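You operate a simulated robot arm through the tools that you are given. There is no shell and no other tool. Be economical: measure what you need, move in short steps, check, and stop when the job is done.

You run a simulated robot arm. Do the job below in one go: nothing can be reset, and whatever is moved stays where it is left.

## Task
Take the oil cup and put it on the grey blanking disc on the top of the fitting bench.

Only the result counts: the job must be done as asked and must still hold three seconds after the hand-in. Knocking over, shifting, dropping, spilling or breaking anything else fails it.

## Robot
A 6-joint arm with a two-finger parallel gripper, fixed in place. Base frame: the origin is at the foot of the arm, x ahead of it, y to its left, z up; the work surface is at about z = 0.9. Units: m, degrees, N and s.
With the tool pointing down near the work surface it reaches from about 0.24 to 0.64 m from the base axis. Its first joint turns from -66.0 to 66.0 degrees. Payload 2.7 kg.
Tool frame: the origin (TCP) lies between the finger pads and is the grasp point; the fingertips stand 0.023 m ahead of it; z points along the fingers, y is the line along which they close. Largest opening 0.094 m; finger width 0.038, thickness 0.01; the body of the gripper, 0.054 by 0.096 m, starts 0.039 m behind the TCP.
Orientation is that of the tool frame in the base frame, as a unit quaternion [x, y, z, w]. With the fingers straight down and closing along the base's y, the tool's x points along the base's -x, its y along +y and its z along -z.

## Interface
- The arm moves only by the tool jog_arm. Its argument "moves" is a list of rows, each a list of 5 numbers: the opening, from 0 (shut) to 1 (fully open), then the shift along the base's x, y, z in m, then the turn about the base's z in degrees. In form: [[hand, dx, dy, dz, spin], ...]. A call has 1 to 8 rows; each row is the pose to reach, as a shift and turn from the pose commanded when the call began. Each row takes 0.2 s and may step no farther than 0.05 m and 8.6 degrees from the row before; otherwise, or with a gripper value out of range, the whole call is refused. Where a pose cannot be reached the arm comes as near as it can. A force on the tool above 40 N (or 10 N above the force at the start of the call, whichever is more), or a blocked arm, ends the call early, and 0.2 s more pass. Each finger travels about 0.045 m/s and halts on what it meets, pressing with about 35 N; the grip force reading is that of the motor and also rises with nothing between the fingers. The clock runs only during rows and for 0.2 s after the last one: add rows that repeat a pose to give the fingers time. It gives the time, the measured TCP pose, the force on the tool (base axes), the opening and the grip force at its end, in the units of the frame above (readings bear some noise).
- Cameras (640 x 400 px; columns grow to the right, rows downward): "scene" is fixed at [0.0875, -0.4414, 1.4096]; the picture's right is [0.66, -0.75, 0.00], its down [-0.39, -0.34, -0.86] and it looks along [0.64, 0.57, -0.52] (base axes); focal length 333 px, centre (320, 200). "wrist" rides on the gripper at [0.087, 0.016, -0.074] in the tool frame; the picture's right is [-0.18, 0.98, 0.00], its down [-0.58, -0.11, -0.81] and it looks along [-0.79, -0.15, 0.59] (tool axes); focal length 243 px, centre (320, 200). There is no depth. A picture from a camera that has moved, and an enlarged one, comes with that camera's place and axes in the base frame and with its lens.
- snapshot(camera): a new picture of that camera. No time passes.
- inspect(camera, box): a new picture of the part [left, top, right, bottom] of that camera's present view, enlarged. No time passes.
- sign_off(): hands the job in; it is judged then, once.

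Work in short steps. Places have to be worked out from the pictures, the camera data and where the tool is seen: move nearer, look again, correct. Check each grasp and each placing, and mend what went wrong. You have 90 turns and 38 pictures in all, those below and enlarged ones among them. Open the gripper and draw the arm clear of the work before you hand the job in, unless the task says otherwise; then end with one line.

The tools are called as a command line: name --pt "numbers of a row" for each row, then --argument value for the rest, lists and objects as JSON in quotes. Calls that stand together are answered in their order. jog_arm: Moves the arm, as the interface text tells. Its arguments: {"type":"object","properties":{"moves":{"type":"array"}},"required":["moves"]} The other tools are called the same way: snapshot (camera) takes a picture; inspect (camera, box) takes an enlarged picture of a part of a camera's view; sign_off () hands the job in.

At the start:

```text
t: 0.0
position: [0.3303, 0.0037, 1.1148]
tool_rot: [0.0, 1.0, 0.0, 0.0]
contact_force: [0.1, -0.5, 0.4]
gripper_width: 0.094
gripper_force: 0.1
```

scene: 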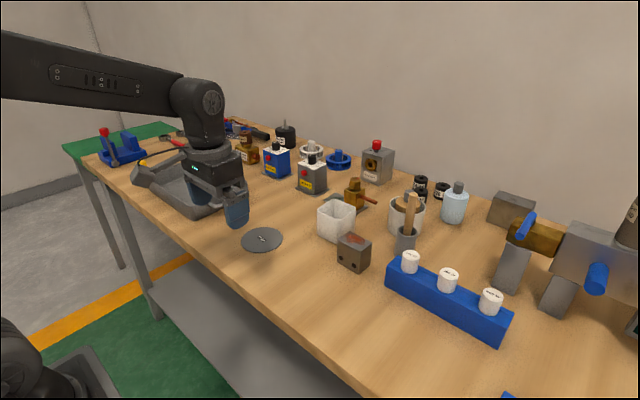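
wrist: 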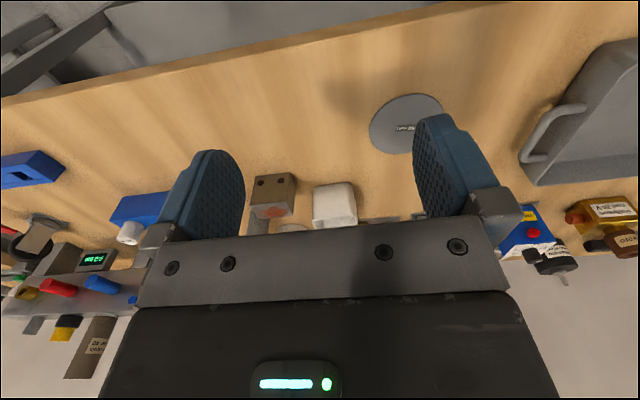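

The scene shows a grey disc near pixel (262,240) and several candidate objects. I enlarge the middle and the far parts of the view to identify the oil cup.

inspect --camera "scene" --box '[220, 120, 400, 280]'

inspect --camera "scene" --box '[340, 140, 520, 280]'

```text
2.50 times, centred on (310, 200) of scene
camera zoom: at [0.0875, -0.4414, 1.4096], right [0.66, -0.75, 0.0], down [-0.39, -0.34, -0.86], along [0.64, 0.57, -0.52], focal length 833 px, centre (345, 200)
```

zoom: 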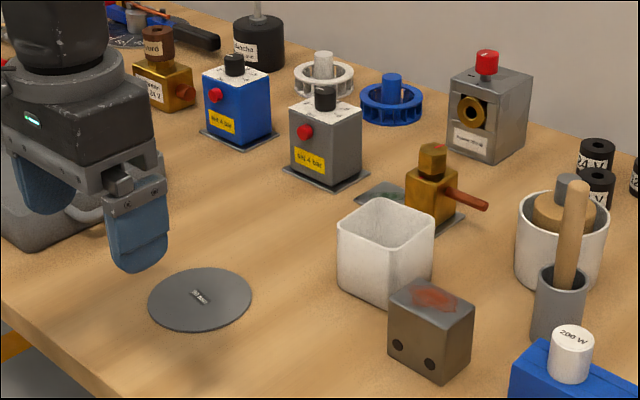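

```text
2.86 times, centred on (430, 210) of scene
camera zoom: at [0.0875, -0.4414, 1.4096], right [0.66, -0.75, 0.0], down [-0.39, -0.34, -0.86], along [0.64, 0.57, -0.52], focal length 952 px, centre (6, 171)
```

zoom: 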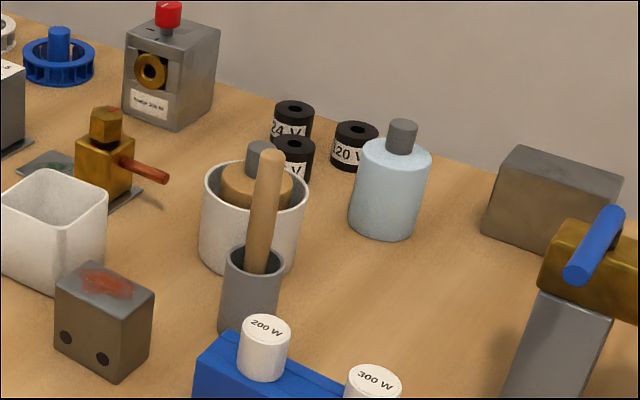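

I need finer detail on the disc label, the item inside the white tub, and the pale bottle, so I take tight enlargements.

inspect --camera "scene" --box '[235, 220, 291, 255]'

inspect --camera "scene" --box '[380, 165, 476, 225]'

inspect --camera "scene" --box '[80, 110, 320, 260]'

inspect --camera "scene" --box '[480, 170, 640, 400]'

```text
11.43 times, centred on (263, 238) of scene
camera zoom: at [0.0875, -0.4414, 1.4096], right [0.66, -0.75, 0.0], down [-0.39, -0.34, -0.86], along [0.64, 0.57, -0.52], focal length 3807 px, centre (971, -229)
```

zoom: 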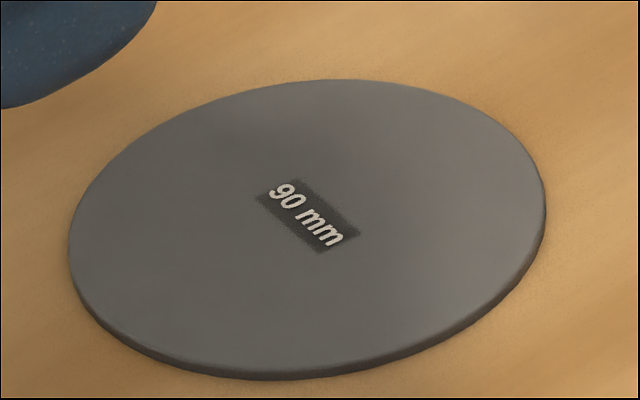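

```text
6.67 times, centred on (428, 195) of scene
camera zoom: at [0.0875, -0.4414, 1.4096], right [0.66, -0.75, 0.0], down [-0.39, -0.34, -0.86], along [0.64, 0.57, -0.52], focal length 2221 px, centre (-400, 233)
```

zoom: 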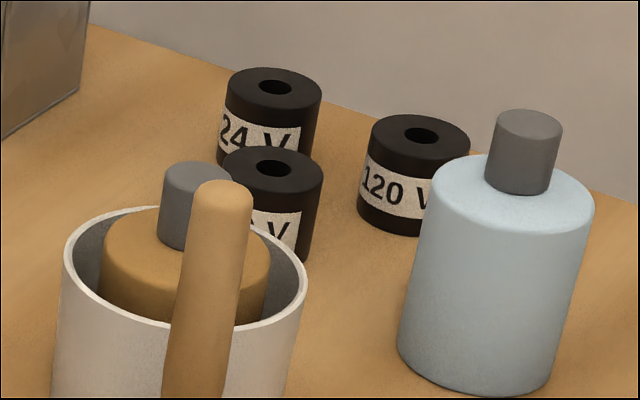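

```text
2.67 times, centred on (200, 185) of scene
camera zoom: at [0.0875, -0.4414, 1.4096], right [0.66, -0.75, 0.0], down [-0.39, -0.34, -0.86], along [0.64, 0.57, -0.52], focal length 888 px, centre (640, 240)
```

zoom: 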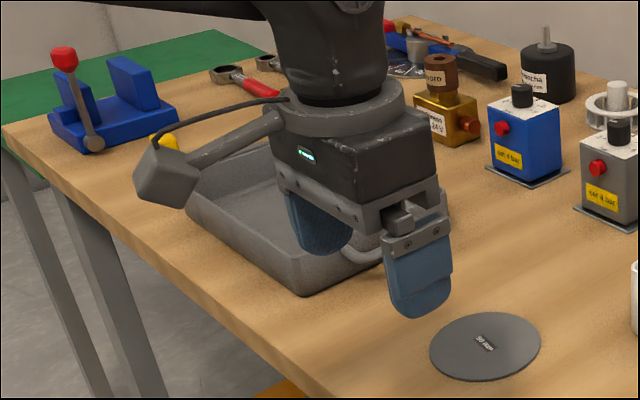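

```text
1.74 times, centred on (560, 285) of scene
camera zoom: at [0.0875, -0.4414, 1.4096], right [0.66, -0.75, 0.0], down [-0.39, -0.34, -0.86], along [0.64, 0.57, -0.52], focal length 579 px, centre (-97, 52)
```

zoom: 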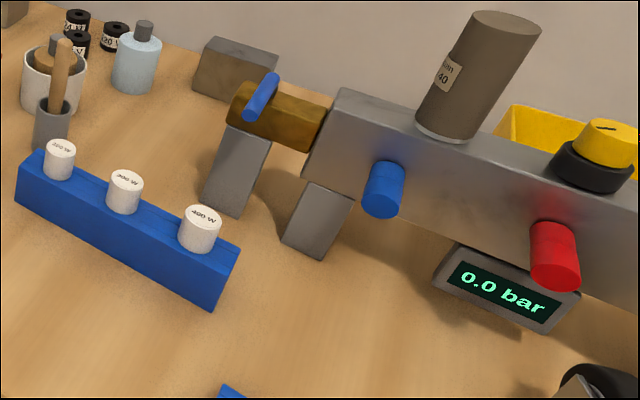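

The disc reads "90 mm". I read the remaining labels, in case one names the oil cup.

inspect --camera "scene" --box '[225, 115, 305, 165]'

inspect --camera "scene" --box '[310, 160, 406, 250]'

inspect --camera "scene" --box '[580, 170, 640, 230]'

```text
8.00 times, centred on (265, 140) of scene
camera zoom: at [0.0875, -0.4414, 1.4096], right [0.66, -0.75, 0.0], down [-0.39, -0.34, -0.86], along [0.64, 0.57, -0.52], focal length 2665 px, centre (760, 680)
```

zoom: 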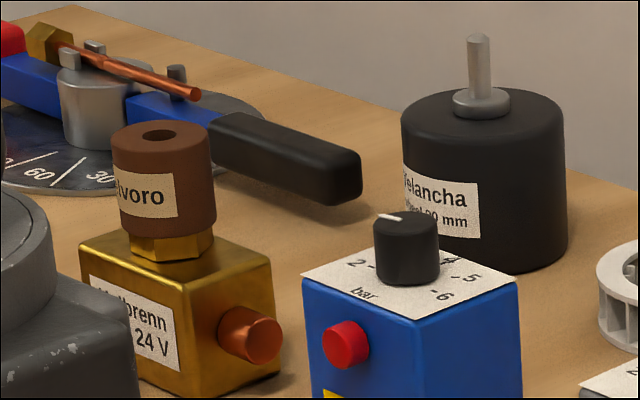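

```text
4.44 times, centred on (358, 205) of scene
camera zoom: at [0.0875, -0.4414, 1.4096], right [0.66, -0.75, 0.0], down [-0.39, -0.34, -0.86], along [0.64, 0.57, -0.52], focal length 1480 px, centre (151, 178)
```

zoom: 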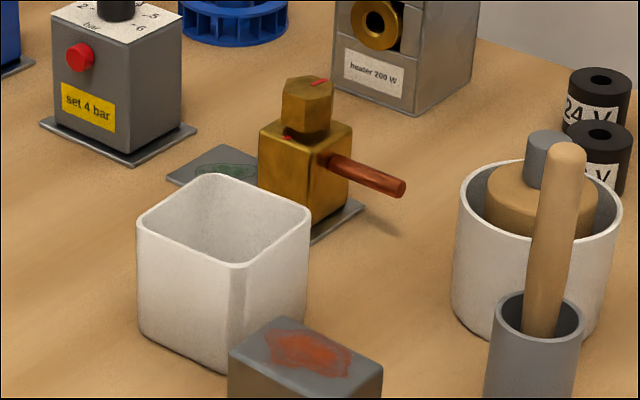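

```text
6.67 times, centred on (610, 200) of scene
camera zoom: at [0.0875, -0.4414, 1.4096], right [0.66, -0.75, 0.0], down [-0.39, -0.34, -0.86], along [0.64, 0.57, -0.52], focal length 2221 px, centre (-1613, 200)
```

zoom: 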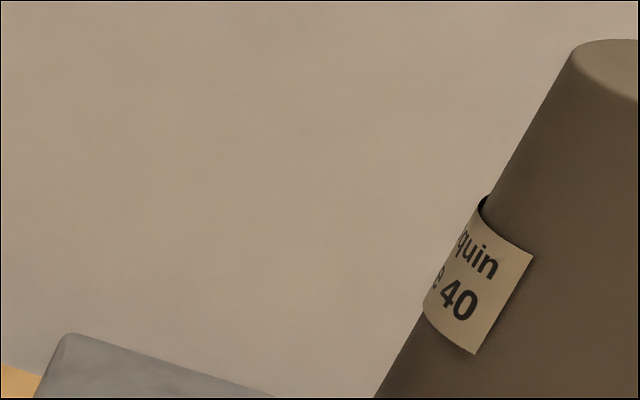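

By ray estimates, the disc is near (0.47, 0.09) and the white square cup near (0.60, -0.04). The cup is within reach, while the round pots lie beyond 0.64 m. I raise the arm and shift it to look into the cups from above.

jog_arm --pt "1 0 -0.01 0.05 0" --pt "1 0.03 -0.02 0.09 0" --pt "1 0.06 -0.03 0.13 0" --pt "1 0.09 -0.04 0.15 0"

snapshot --camera "wrist"

snapshot --camera "scene"

```text
refused: row 1 steps farther than a row can; nothing moved
```

```text
26 pictures are left
camera wrist: at [0.2451, 0.0207, 1.1898], right [0.18, 0.98, 0.0], down [0.58, -0.11, 0.81], along [0.79, -0.15, -0.59], focal length 243 px, centre (320, 200)
```

wrist: 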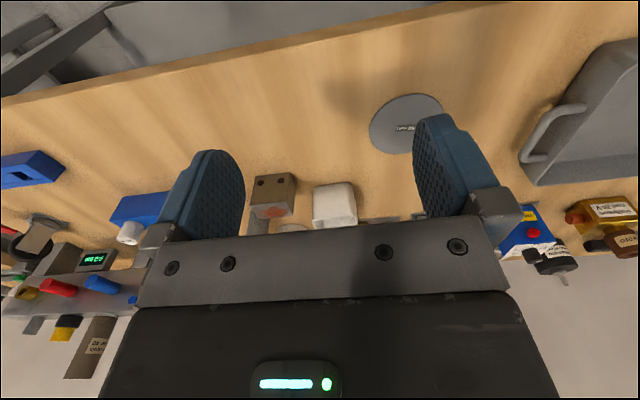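

```text
25 pictures are left
```

scene: 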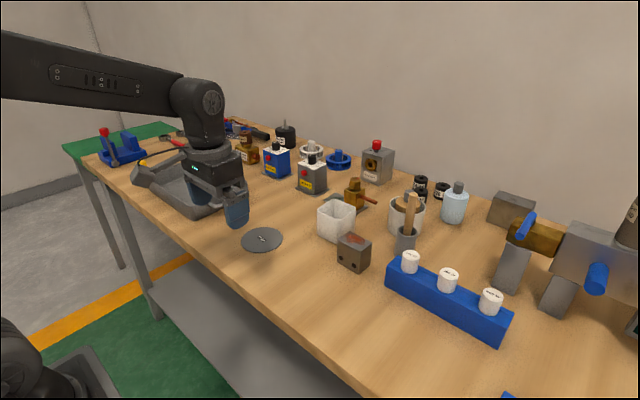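

The call was refused because a step exceeded 0.05 m; nothing moved. I repeat it with smaller steps.

jog_arm --pt "1 0 -0.01 0.04 0" --pt "1 0.02 -0.02 0.08 0" --pt "1 0.04 -0.03 0.12 0" --pt "1 0.07 -0.03 0.15 0" --pt "1 0.11 -0.03 0.17 0" --pt "1 0.15 -0.03 0.18 0"

snapshot --camera "wrist"

```text
t: 1.4
position: [0.4793, -0.0254, 1.2912]
tool_rot: [0.0, 1.0, 0.001, 0.0]
contact_force: [-0.2, 0.0, -0.1]
gripper_width: 0.094
gripper_force: 0.0
out of reach, approached as far as the arm can: row 6
```

```text
24 pictures are left
camera wrist: at [0.3935, -0.0091, 1.3675], right [0.18, 0.98, 0.0], down [0.58, -0.11, 0.81], along [0.79, -0.15, -0.59], focal length 243 px, centre (320, 200)
```

wrist: 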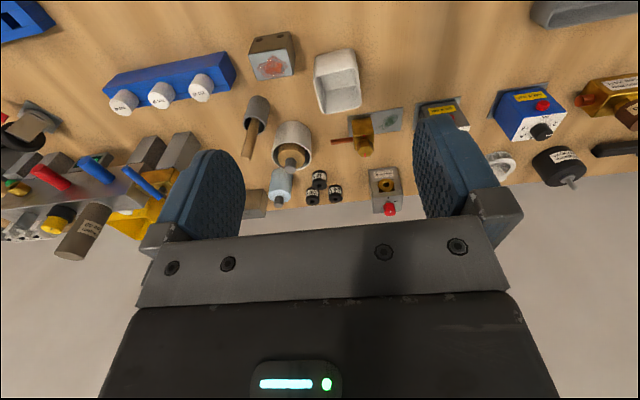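

From above, the cups are visible. I enlarge the region with the square cup, grey pot and round pot.

inspect --camera "wrist" --box '[230, 30, 410, 210]'

inspect --camera "wrist" --box '[0, 0, 200, 260]'

inspect --camera "wrist" --box '[460, 0, 640, 200]'

```text
2.22 times, centred on (320, 120) of wrist
camera zoom: at [0.3935, -0.0091, 1.3675], right [0.18, 0.98, 0.0], down [0.58, -0.11, 0.81], along [0.79, -0.15, -0.59], focal length 539 px, centre (320, 378)
```

zoom: 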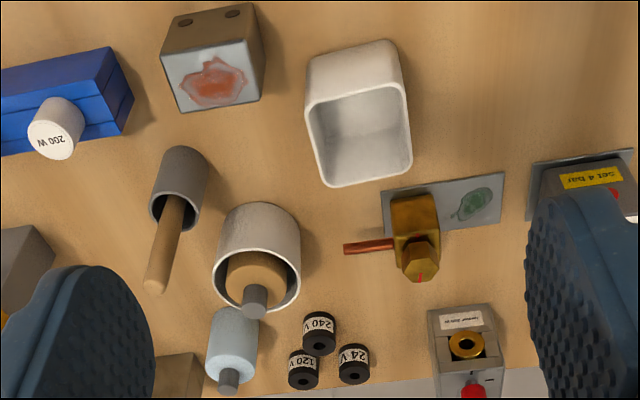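

```text
1.54 times, centred on (100, 130) of wrist
camera zoom: at [0.3935, -0.0091, 1.3675], right [0.18, 0.98, 0.0], down [0.58, -0.11, 0.81], along [0.79, -0.15, -0.59], focal length 373 px, centre (658, 308)
```

zoom: 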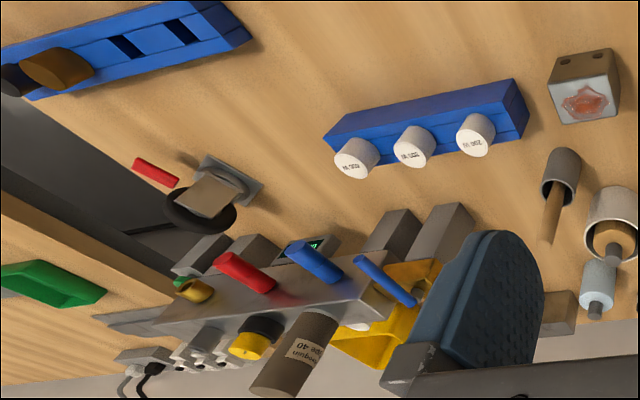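

```text
2.00 times, centred on (550, 100) of wrist
camera zoom: at [0.3935, -0.0091, 1.3675], right [0.18, 0.98, 0.0], down [0.58, -0.11, 0.81], along [0.79, -0.15, -0.59], focal length 485 px, centre (-140, 400)
```

zoom: 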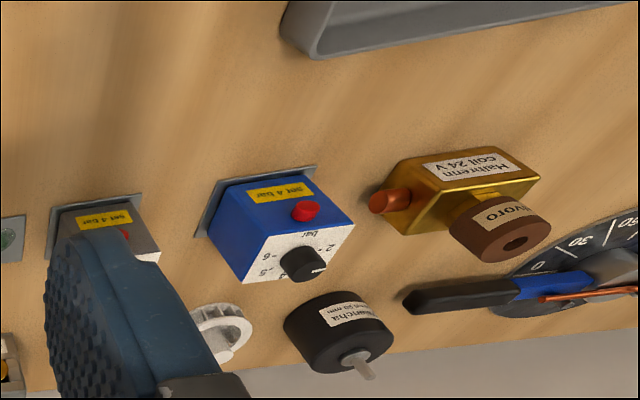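

The round pot, the pale bottle and probably the grey pot are out of reach. I look closely into the square cup and the grey pot to tell which one is the oil cup.

inspect --camera "wrist" --box '[305, 40, 369, 120]'

inspect --camera "wrist" --box '[236, 85, 320, 215]'

```text
5.00 times, centred on (337, 80) of wrist
camera zoom: at [0.3935, -0.0091, 1.3675], right [0.18, 0.98, 0.0], down [0.58, -0.11, 0.81], along [0.79, -0.15, -0.59], focal length 1213 px, centre (235, 800)
```

zoom: 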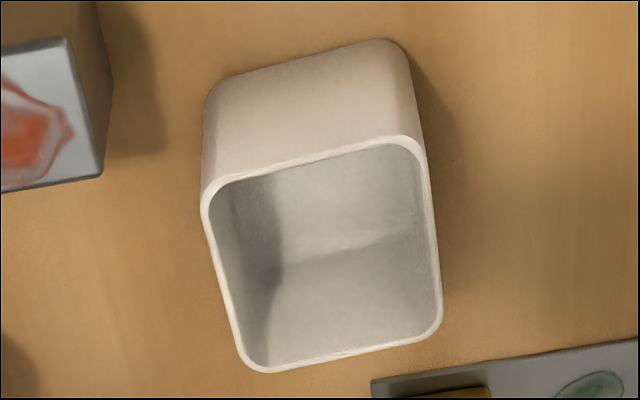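

```text
3.08 times, centred on (278, 150) of wrist
camera zoom: at [0.3935, -0.0091, 1.3675], right [0.18, 0.98, 0.0], down [0.58, -0.11, 0.81], along [0.79, -0.15, -0.59], focal length 746 px, centre (449, 354)
```

zoom: 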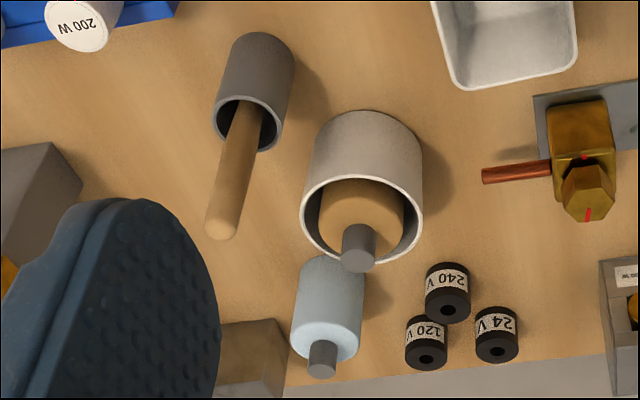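

The square cup is open and empty, and reachable at about 0.62 m. Before settling on it, I turn right to check the part of the bench near the blue rail for another cup.

jog_arm --pt "1 -0.03 -0.03 -0.01 -8" --pt "1 -0.06 -0.06 -0.02 -16" --pt "1 -0.09 -0.09 -0.03 -24" --pt "1 -0.12 -0.12 -0.04 -32" --pt "1 -0.15 -0.14 -0.05 -40"

snapshot --camera "wrist"

```text
t: 2.6
position: [0.3283, -0.1653, 1.2423]
tool_rot: [0.343, 0.939, 0.0, 0.001]
contact_force: [-0.2, 0.6, 0.3]
gripper_width: 0.0943
gripper_force: 0.0
```

```text
18 pictures are left
camera wrist: at [0.2736, -0.0963, 1.3179], right [0.77, 0.63, 0.0], down [0.37, -0.46, 0.81], along [0.51, -0.62, -0.59], focal length 243 px, centre (320, 200)
```

wrist: 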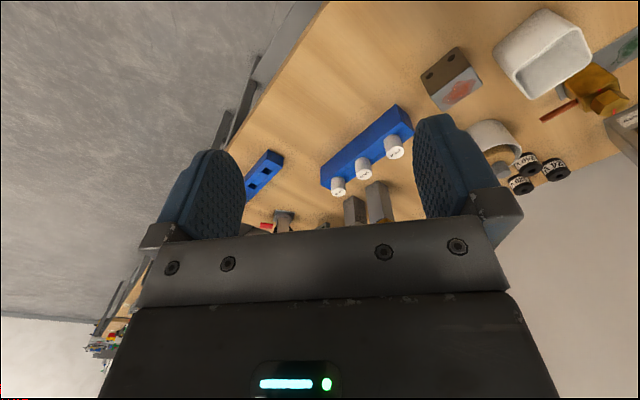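

No other cup turned up, so the white square cup it is. I judge it axis-aligned, about 67 mm square, x 0.58–0.648, y -0.053–0.014, rim near z 0.985. I go back to facing forward, above and short of it, to re-measure.

jog_arm --pt "1 0.02 0.03 -0.02 8" --pt "1 0.04 0.06 -0.04 16" --pt "1 0.06 0.09 -0.06 24" --pt "1 0.08 0.12 -0.08 32" --pt "1 0.1 0.145 -0.1 40" --pt "1 0.1 0.145 -0.1 40"

snapshot --camera "wrist"

```text
t: 4.0
position: [0.4281, -0.0205, 1.1403]
tool_rot: [-0.001, 1.0, 0.0, 0.0]
contact_force: [-0.4, 0.5, 0.5]
gripper_width: 0.094
gripper_force: 0.0
```

```text
17 pictures are left
camera wrist: at [0.3426, -0.0035, 1.216], right [0.18, 0.98, 0.0], down [0.58, -0.11, 0.81], along [0.79, -0.15, -0.59], focal length 243 px, centre (320, 200)
```

wrist: 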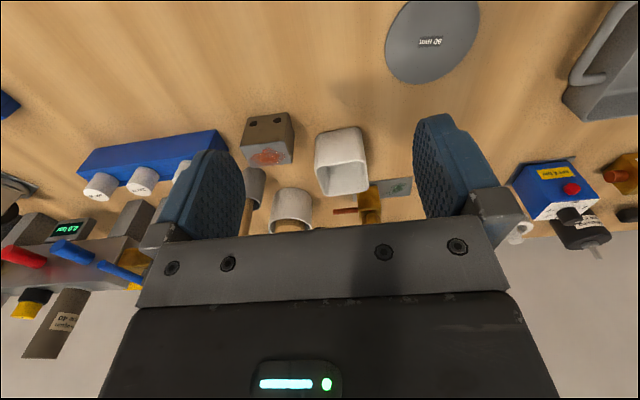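

The disc comes out near (0.482, 0.099) from both cameras, and the cup centre near (0.615, -0.019). I move over the cup with the tips still above the rim.

jog_arm --pt "1 0.045 0 -0.015 0" --pt "1 0.09 0.001 -0.03 0" --pt "1 0.13 0.001 -0.05 0" --pt "1 0.16 0.001 -0.07 0" --pt "1 0.187 0.001 -0.085 0" --pt "1 0.187 0.001 -0.085 0"

snapshot --camera "scene"

snapshot --camera "wrist"

```text
t: 5.4
position: [0.618, -0.0192, 1.0557]
tool_rot: [0.0, 1.0, 0.0, 0.0]
contact_force: [0.4, 0.4, -0.4]
gripper_width: 0.0941
gripper_force: 0.0
```

```text
16 pictures are left
```

scene: 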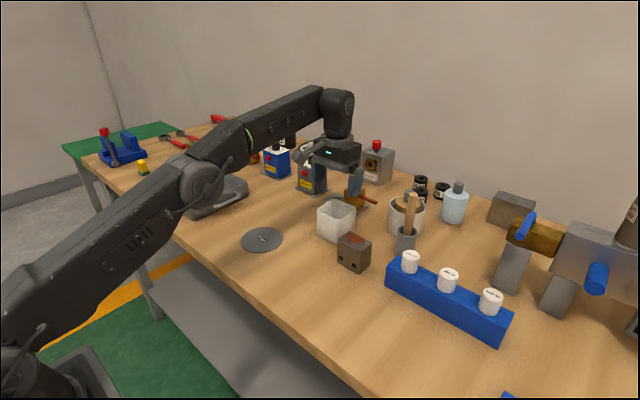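

```text
15 pictures are left
camera wrist: at [0.5314, -0.0026, 1.1306], right [0.18, 0.98, 0.0], down [0.58, -0.11, 0.81], along [0.79, -0.15, -0.59], focal length 243 px, centre (320, 200)
```

wrist: 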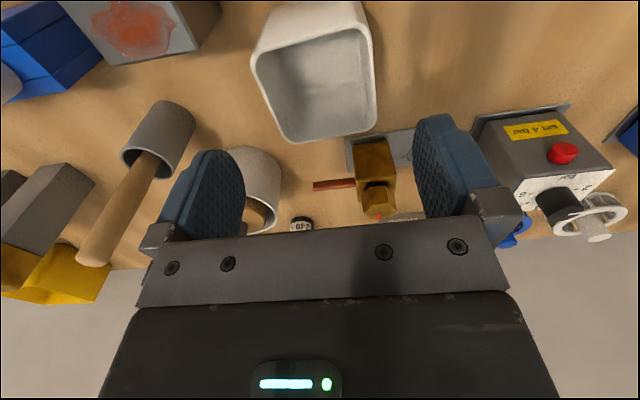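

The rim corners give a centre of about (0.6165, -0.019) and a width of about 66 mm, right under the TCP. I descend straight to z≈0.965 so the gripper body stays above the rim.

jog_arm --pt "1 0 0 -0.03 0" --pt "1 0 0 -0.055 0" --pt "1 0 0 -0.075 0" --pt "1 0 0 -0.09 0" --pt "1 0 0 -0.09 0"

inspect --camera "scene" --box '[280, 130, 440, 290]'

snapshot --camera "wrist"

```text
t: 6.6
position: [0.6143, -0.022, 0.9673]
tool_rot: [0.0, 1.0, 0.0, 0.001]
contact_force: [0.6, 0.8, -0.5]
gripper_width: 0.0941
gripper_force: 0.0
```

```text
2.50 times, centred on (360, 210) of scene
camera zoom: at [0.0875, -0.4414, 1.4096], right [0.66, -0.75, 0.0], down [-0.39, -0.34, -0.86], along [0.64, 0.57, -0.52], focal length 833 px, centre (220, 175)
```

zoom: 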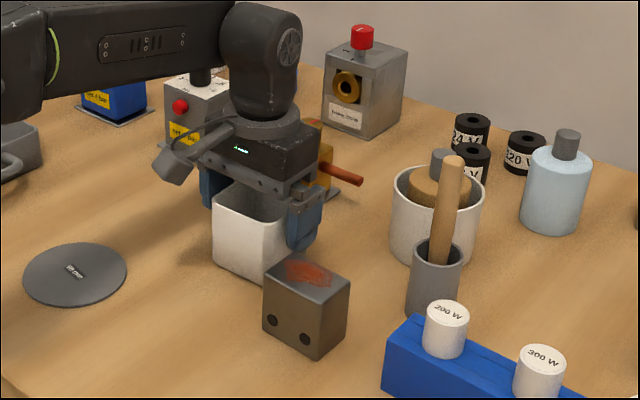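

```text
13 pictures are left
camera wrist: at [0.5307, -0.0045, 1.0408], right [0.18, 0.98, 0.0], down [0.58, -0.11, 0.81], along [0.79, -0.15, -0.59], focal length 243 px, centre (320, 200)
```

wrist: 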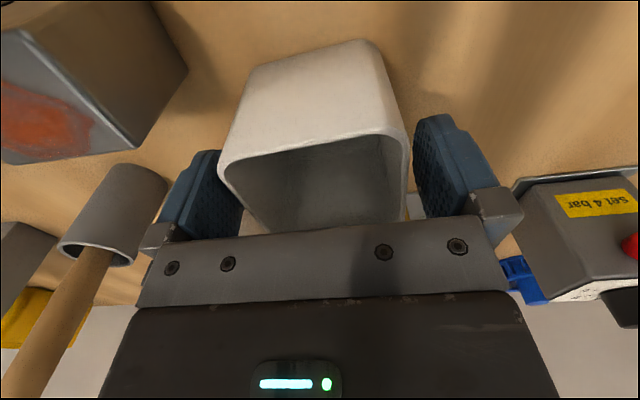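

The cup stands between both fingers with no contact force and the body above the rim. I close the gripper.

jog_arm --pt "0.4 0 0 0 0" --pt "0.4 0 0 0 0" --pt "0.4 0 0 0 0" --pt "0.4 0 0 0 0" --pt "0.4 0 0 0 0" --pt "0.4 0 0 0 0"

```text
t: 8.0
position: [0.6167, -0.0205, 0.9669]
tool_rot: [0.0, 1.0, 0.0, 0.001]
contact_force: [0.7, -0.1, 1.7]
gripper_width: 0.0741
gripper_force: 35.0
```

The grip reads 0.074 m at 35 N, so the cup is held. I lift it slowly by 40 mm and check.

jog_arm --pt "0.4 0 0 0.01 0" --pt "0.4 0 0 0.025 0" --pt "0.4 0 0 0.04 0" --pt "0.4 0 0 0.04 0"

inspect --camera "scene" --box '[240, 130, 420, 290]'

```text
t: 9.0
position: [0.6149, -0.0203, 1.0052]
tool_rot: [0.0, 1.0, 0.0, 0.0]
contact_force: [0.0, 0.2, 1.0]
gripper_width: 0.0374
gripper_force: 0.1
```

```text
2.50 times, centred on (330, 210) of scene
camera zoom: at [0.0875, -0.4414, 1.4096], right [0.66, -0.75, 0.0], down [-0.39, -0.34, -0.86], along [0.64, 0.57, -0.52], focal length 833 px, centre (295, 175)
```

zoom: 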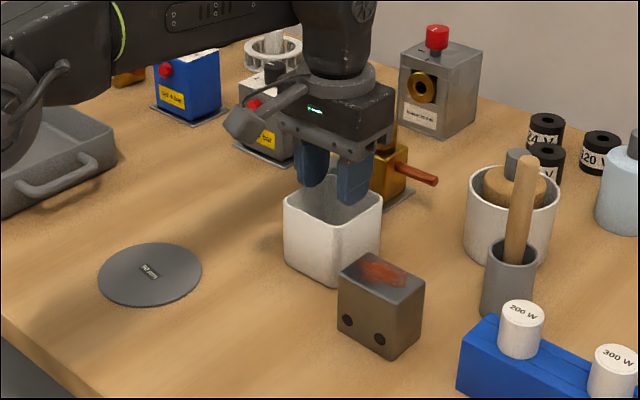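

The grip was lost: opening 0.037 m with no force, and the cup is still standing on the bench with the tips now just inside its mouth. I look with the wrist camera before doing anything.

snapshot --camera "wrist"

inspect --camera "scene" --box '[310, 175, 374, 255]'

```text
11 pictures are left
camera wrist: at [0.5291, -0.0037, 1.0809], right [0.18, 0.98, 0.0], down [0.58, -0.11, 0.81], along [0.79, -0.15, -0.59], focal length 243 px, centre (320, 200)
```

wrist: 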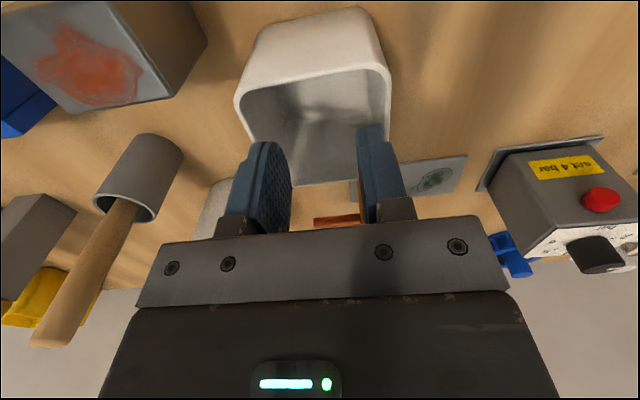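

```text
5.00 times, centred on (342, 215) of scene
camera zoom: at [0.0875, -0.4414, 1.4096], right [0.66, -0.75, 0.0], down [-0.39, -0.34, -0.86], along [0.64, 0.57, -0.52], focal length 1666 px, centre (210, 125)
```

zoom: 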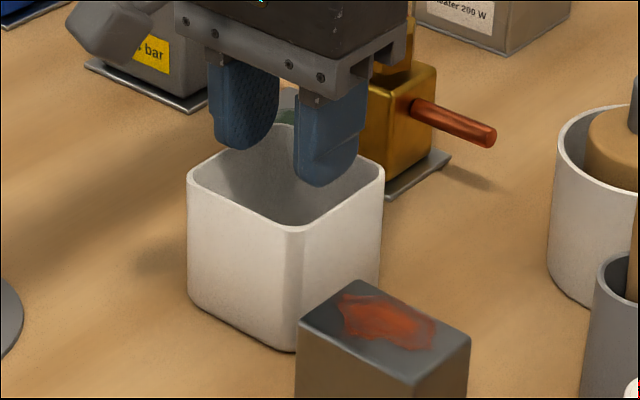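

The rim is actually near z 0.972, so the first grip at TCP 0.967 only held the top edge with the lower half of the pads. I rise, open fully, and come back down with the TCP at about 0.94 for a full pad grip.

jog_arm --pt "0.4 0 0 0.025 0" --pt "1 0.002 0 0.035 0" --pt "1 0.004 0 0.035 0" --pt "1 0.004 0 0.035 0" --pt "1 0.004 0 0.035 0" --pt "1 0.004 0 0.035 0"

jog_arm --pt "1 0 0 -0.03 0" --pt "1 0 0 -0.055 0" --pt "1 0 0 -0.075 0" --pt "1 0 0 -0.09 0" --pt "1 0 0 -0.098 0" --pt "1 0 0 -0.098 0"

```text
t: 10.4
position: [0.6179, -0.0182, 1.0406]
tool_rot: [0.0, 1.0, -0.001, 0.0]
contact_force: [-0.1, -0.9, -0.5]
gripper_width: 0.0942
gripper_force: 0.1
```

```text
t: 11.8
position: [0.6196, -0.0191, 0.9419]
tool_rot: [0.0, 1.0, -0.001, 0.0]
contact_force: [0.0, 0.2, 0.0]
gripper_width: 0.0941
gripper_force: 0.1
```

TCP is at 0.942 with no contact. I close fully and raise only 5 mm to test for slip.

jog_arm --pt "0.3 0 0 0 0" --pt "0.3 0 0 0 0" --pt "0.3 0 0 0 0" --pt "0.3 0 0 0 0" --pt "0.3 0 0 0 0" --pt "0.3 0 0 0 0"

jog_arm --pt "0.3 0 0 0.002 0" --pt "0.3 0 0 0.004 0" --pt "0.3 0 0 0.006 0" --pt "0.3 0 0 0.008 0"

inspect --camera "scene" --box '[310, 175, 374, 255]'

```text
t: 13.2
position: [0.619, -0.019, 0.9425]
tool_rot: [-0.001, 1.0, 0.0, 0.001]
contact_force: [0.7, -0.6, -0.1]
gripper_width: 0.0745
gripper_force: 35.3
```

```text
t: 14.2
position: [0.6185, -0.019, 0.9511]
tool_rot: [0.001, 1.0, 0.0, 0.001]
contact_force: [0.3, 0.5, -0.3]
gripper_width: 0.0745
gripper_force: 36.1
```

```text
5.00 times, centred on (342, 215) of scene
camera zoom: at [0.0875, -0.4414, 1.4096], right [0.66, -0.75, 0.0], down [-0.39, -0.34, -0.86], along [0.64, 0.57, -0.52], focal length 1666 px, centre (210, 125)
```

zoom: 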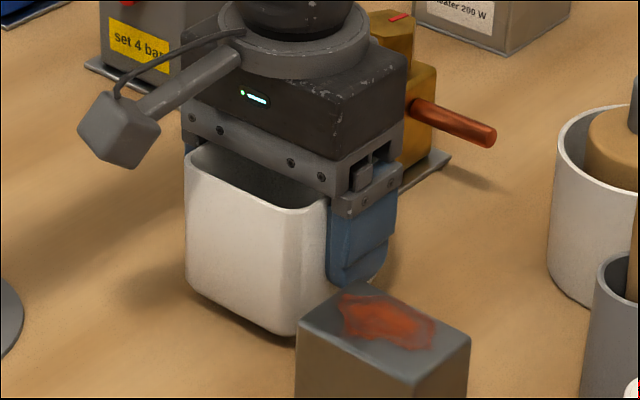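

The cup rose with the fingers (bottom corner clear of its former spot), and the width is steady at 0.0745 m. I lift gently another 35 mm.

jog_arm --pt "0.3 0 0 0.005 0" --pt "0.3 0 0 0.01 0" --pt "0.3 0 0 0.016 0" --pt "0.3 0 0 0.022 0" --pt "0.3 0 0 0.028 0" --pt "0.3 0 0 0.034 0"

inspect --camera "scene" --box '[310, 165, 374, 245]'

```text
t: 15.6
position: [0.6171, -0.0206, 0.9865]
tool_rot: [-0.001, 1.0, -0.001, 0.0]
contact_force: [-1.4, 0.1, -0.1]
gripper_width: 0.0744
gripper_force: 35.2
```

```text
5.00 times, centred on (342, 205) of scene
camera zoom: at [0.0875, -0.4414, 1.4096], right [0.66, -0.75, 0.0], down [-0.39, -0.34, -0.86], along [0.64, 0.57, -0.52], focal length 1666 px, centre (210, 175)
```

zoom: 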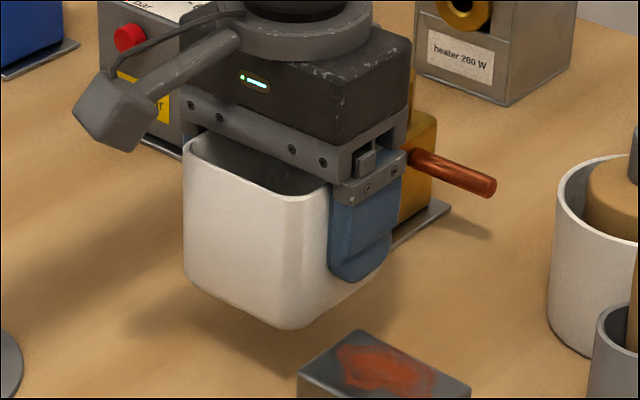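

There is no slip: the rim sits the same way against the bracket. I carry the cup level towards the disc at (0.481, 0.099), in steps of about 23 mm.

jog_arm --pt "0.3 -0.01 0.008 0 0" --pt "0.3 -0.028 0.024 0 0" --pt "0.3 -0.048 0.042 0 0" --pt "0.3 -0.07 0.061 0 0" --pt "0.3 -0.092 0.08 0 0" --pt "0.3 -0.112 0.098 0 0" --pt "0.3 -0.128 0.112 0 0" --pt "0.3 -0.137 0.119 0 0"

inspect --camera "scene" --box '[200, 150, 330, 280]'

snapshot --camera "wrist"

```text
t: 17.4
position: [0.4804, 0.0999, 0.9846]
tool_rot: [0.0, 1.0, 0.0, 0.0]
contact_force: [0.1, 0.7, -1.4]
gripper_width: 0.0746
gripper_force: 35.2
```

```text
3.08 times, centred on (265, 215) of scene
camera zoom: at [0.0875, -0.4414, 1.4096], right [0.66, -0.75, 0.0], down [-0.39, -0.34, -0.86], along [0.64, 0.57, -0.52], focal length 1025 px, centre (489, 154)
```

zoom: 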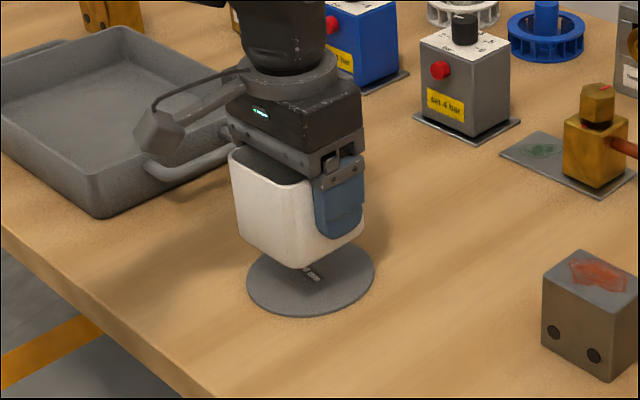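

```text
6 pictures are left
camera wrist: at [0.3959, 0.1169, 1.0602], right [0.18, 0.98, 0.0], down [0.58, -0.11, 0.81], along [0.79, -0.15, -0.59], focal length 243 px, centre (320, 200)
```

wrist: 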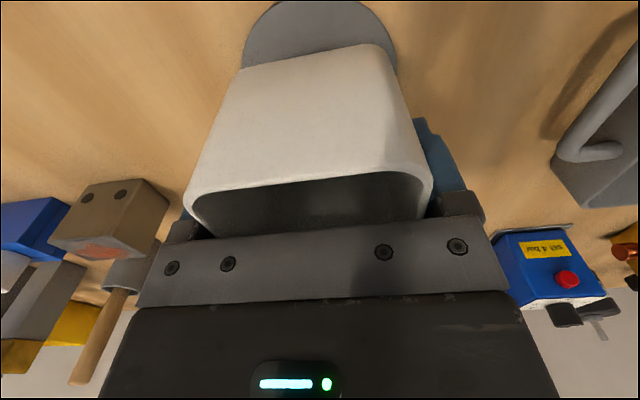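

The cup hangs over the disc, centres matching within a few mm: cup about (0.4825, 0.0975), disc about (0.482, 0.098). I lower to just above contact, then the last bit in small steps.

jog_arm --pt "0.3 0 0 -0.01 0" --pt "0.3 0 0 -0.02 0" --pt "0.3 0 0 -0.028 0" --pt "0.3 0 0 -0.033 0" --pt "0.3 0 0 -0.036 0"

jog_arm --pt "0.3 0 0 -0.001 0" --pt "0.3 0 0 -0.002 0"

```text
t: 18.6
position: [0.4809, 0.1007, 0.9485]
tool_rot: [0.001, 1.0, 0.0, 0.0]
contact_force: [-0.1, -0.3, -0.7]
gripper_width: 0.0742
gripper_force: 35.1
```

```text
t: 19.2
position: [0.4811, 0.0987, 0.9472]
tool_rot: [0.0, 1.0, -0.001, 0.0]
contact_force: [-0.4, 0.1, -0.2]
gripper_width: 0.0744
gripper_force: 34.7
```

No contact yet. I continue down in 1 mm steps and watch the force.

jog_arm --pt "0.3 0 0 -0.001 0" --pt "0.3 0 0 -0.001 0"

jog_arm --pt "0.3 0 0 -0.001 0" --pt "0.3 0 0 -0.001 0"

inspect --camera "scene" --box '[230, 180, 300, 260]'

```text
t: 19.8
position: [0.4809, 0.1, 0.9459]
tool_rot: [0.0, 1.0, 0.0, 0.001]
contact_force: [-0.6, -0.4, -1.3]
gripper_width: 0.0742
gripper_force: 35.2
```

```text
t: 20.4
position: [0.4814, 0.1002, 0.946]
tool_rot: [0.0, 1.0, -0.001, 0.001]
contact_force: [-1.2, 0.4, 3.3]
gripper_width: 0.0743
gripper_force: 34.5
```

```text
5.00 times, centred on (265, 220) of scene
camera zoom: at [0.0874, -0.4414, 1.4096], right [0.66, -0.75, 0.0], down [-0.39, -0.34, -0.86], along [0.64, 0.57, -0.52], focal length 1666 px, centre (595, 100)
```

zoom: 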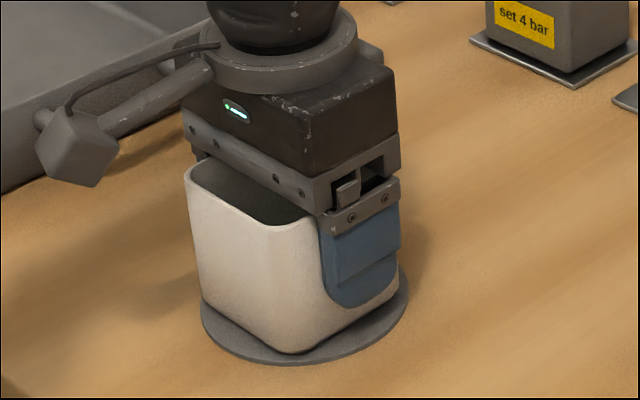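

The force rose to 3.3 N: the cup touches the disc and stands centred on it. I press half a millimetre more and open.

jog_arm --pt "0.3 0 0 -0.0005 0" --pt "0.85 0 0 -0.0005 0" --pt "1 0 0 -0.0005 0" --pt "1 0 0 -0.0005 0" --pt "1 0 0 -0.0005 0" --pt "1 0 0 -0.0005 0"

jog_arm --pt "1 0 0 0.02 0" --pt "1 0 0 0.05 0" --pt "1 0 0 0.09 0" --pt "1 0 0 0.13 0" --pt "1 -0.03 0 0.15 0" --pt "1 -0.07 0 0.16 0" --pt "1 -0.11 0 0.17 0" --pt "1 -0.14 0 0.17 0"

snapshot --camera "scene"

snapshot --camera "wrist"

```text
t: 21.8
position: [0.4818, 0.0995, 0.9457]
tool_rot: [0.0, 1.0, 0.001, 0.0]
contact_force: [0.0, -0.1, -0.3]
gripper_width: 0.0937
gripper_force: 0.0
```

```text
t: 23.6
position: [0.34, 0.0997, 1.115]
tool_rot: [0.001, 1.0, 0.0, 0.001]
contact_force: [0.4, -0.3, 0.4]
gripper_width: 0.094
gripper_force: 0.1
```

```text
4 pictures are left
```

scene: 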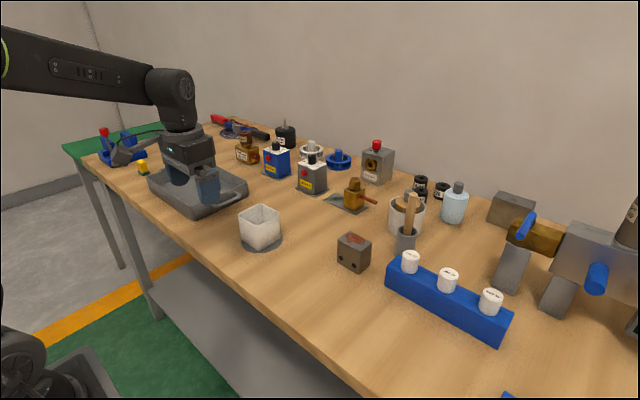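

```text
3 pictures are left
camera wrist: at [0.2549, 0.1157, 1.1909], right [0.18, 0.98, 0.0], down [0.58, -0.11, 0.81], along [0.79, -0.15, -0.59], focal length 243 px, centre (320, 200)
```

wrist: 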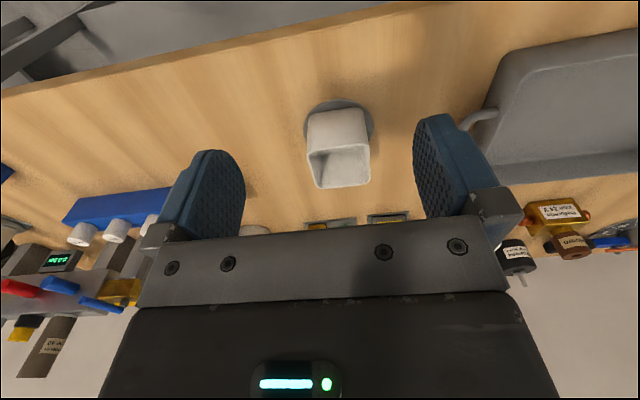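

The cup stands upright on the disc, and the arm is clear with the gripper open. One last enlargement confirms how it sits.

inspect --camera "scene" --box '[230, 190, 300, 260]'

```text
5.71 times, centred on (265, 225) of scene
camera zoom: at [0.0875, -0.4414, 1.4096], right [0.66, -0.75, 0.0], down [-0.39, -0.34, -0.86], along [0.64, 0.57, -0.52], focal length 1903 px, centre (634, 57)
```

zoom: 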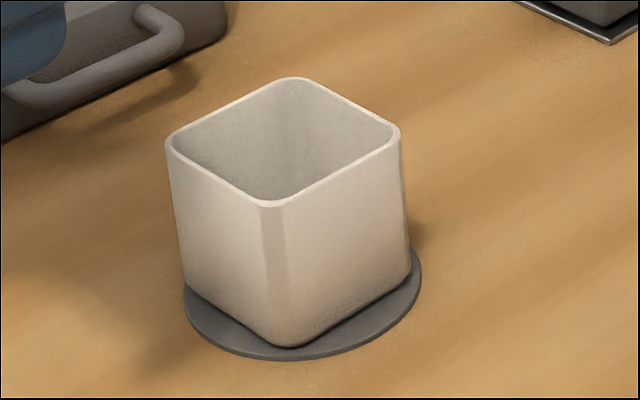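

The cup sits flat and centred on the disc and nothing else has moved, so I hand the job in.

sign_off

```text
The job is handed in.
```

I put the white square cup upright and centred on the grey 90 mm disc and handed the job in; no label named the oil cup, so I chose it as the open cup within the arm's reach. My first grip slipped off, but the cup stayed standing and the second held.
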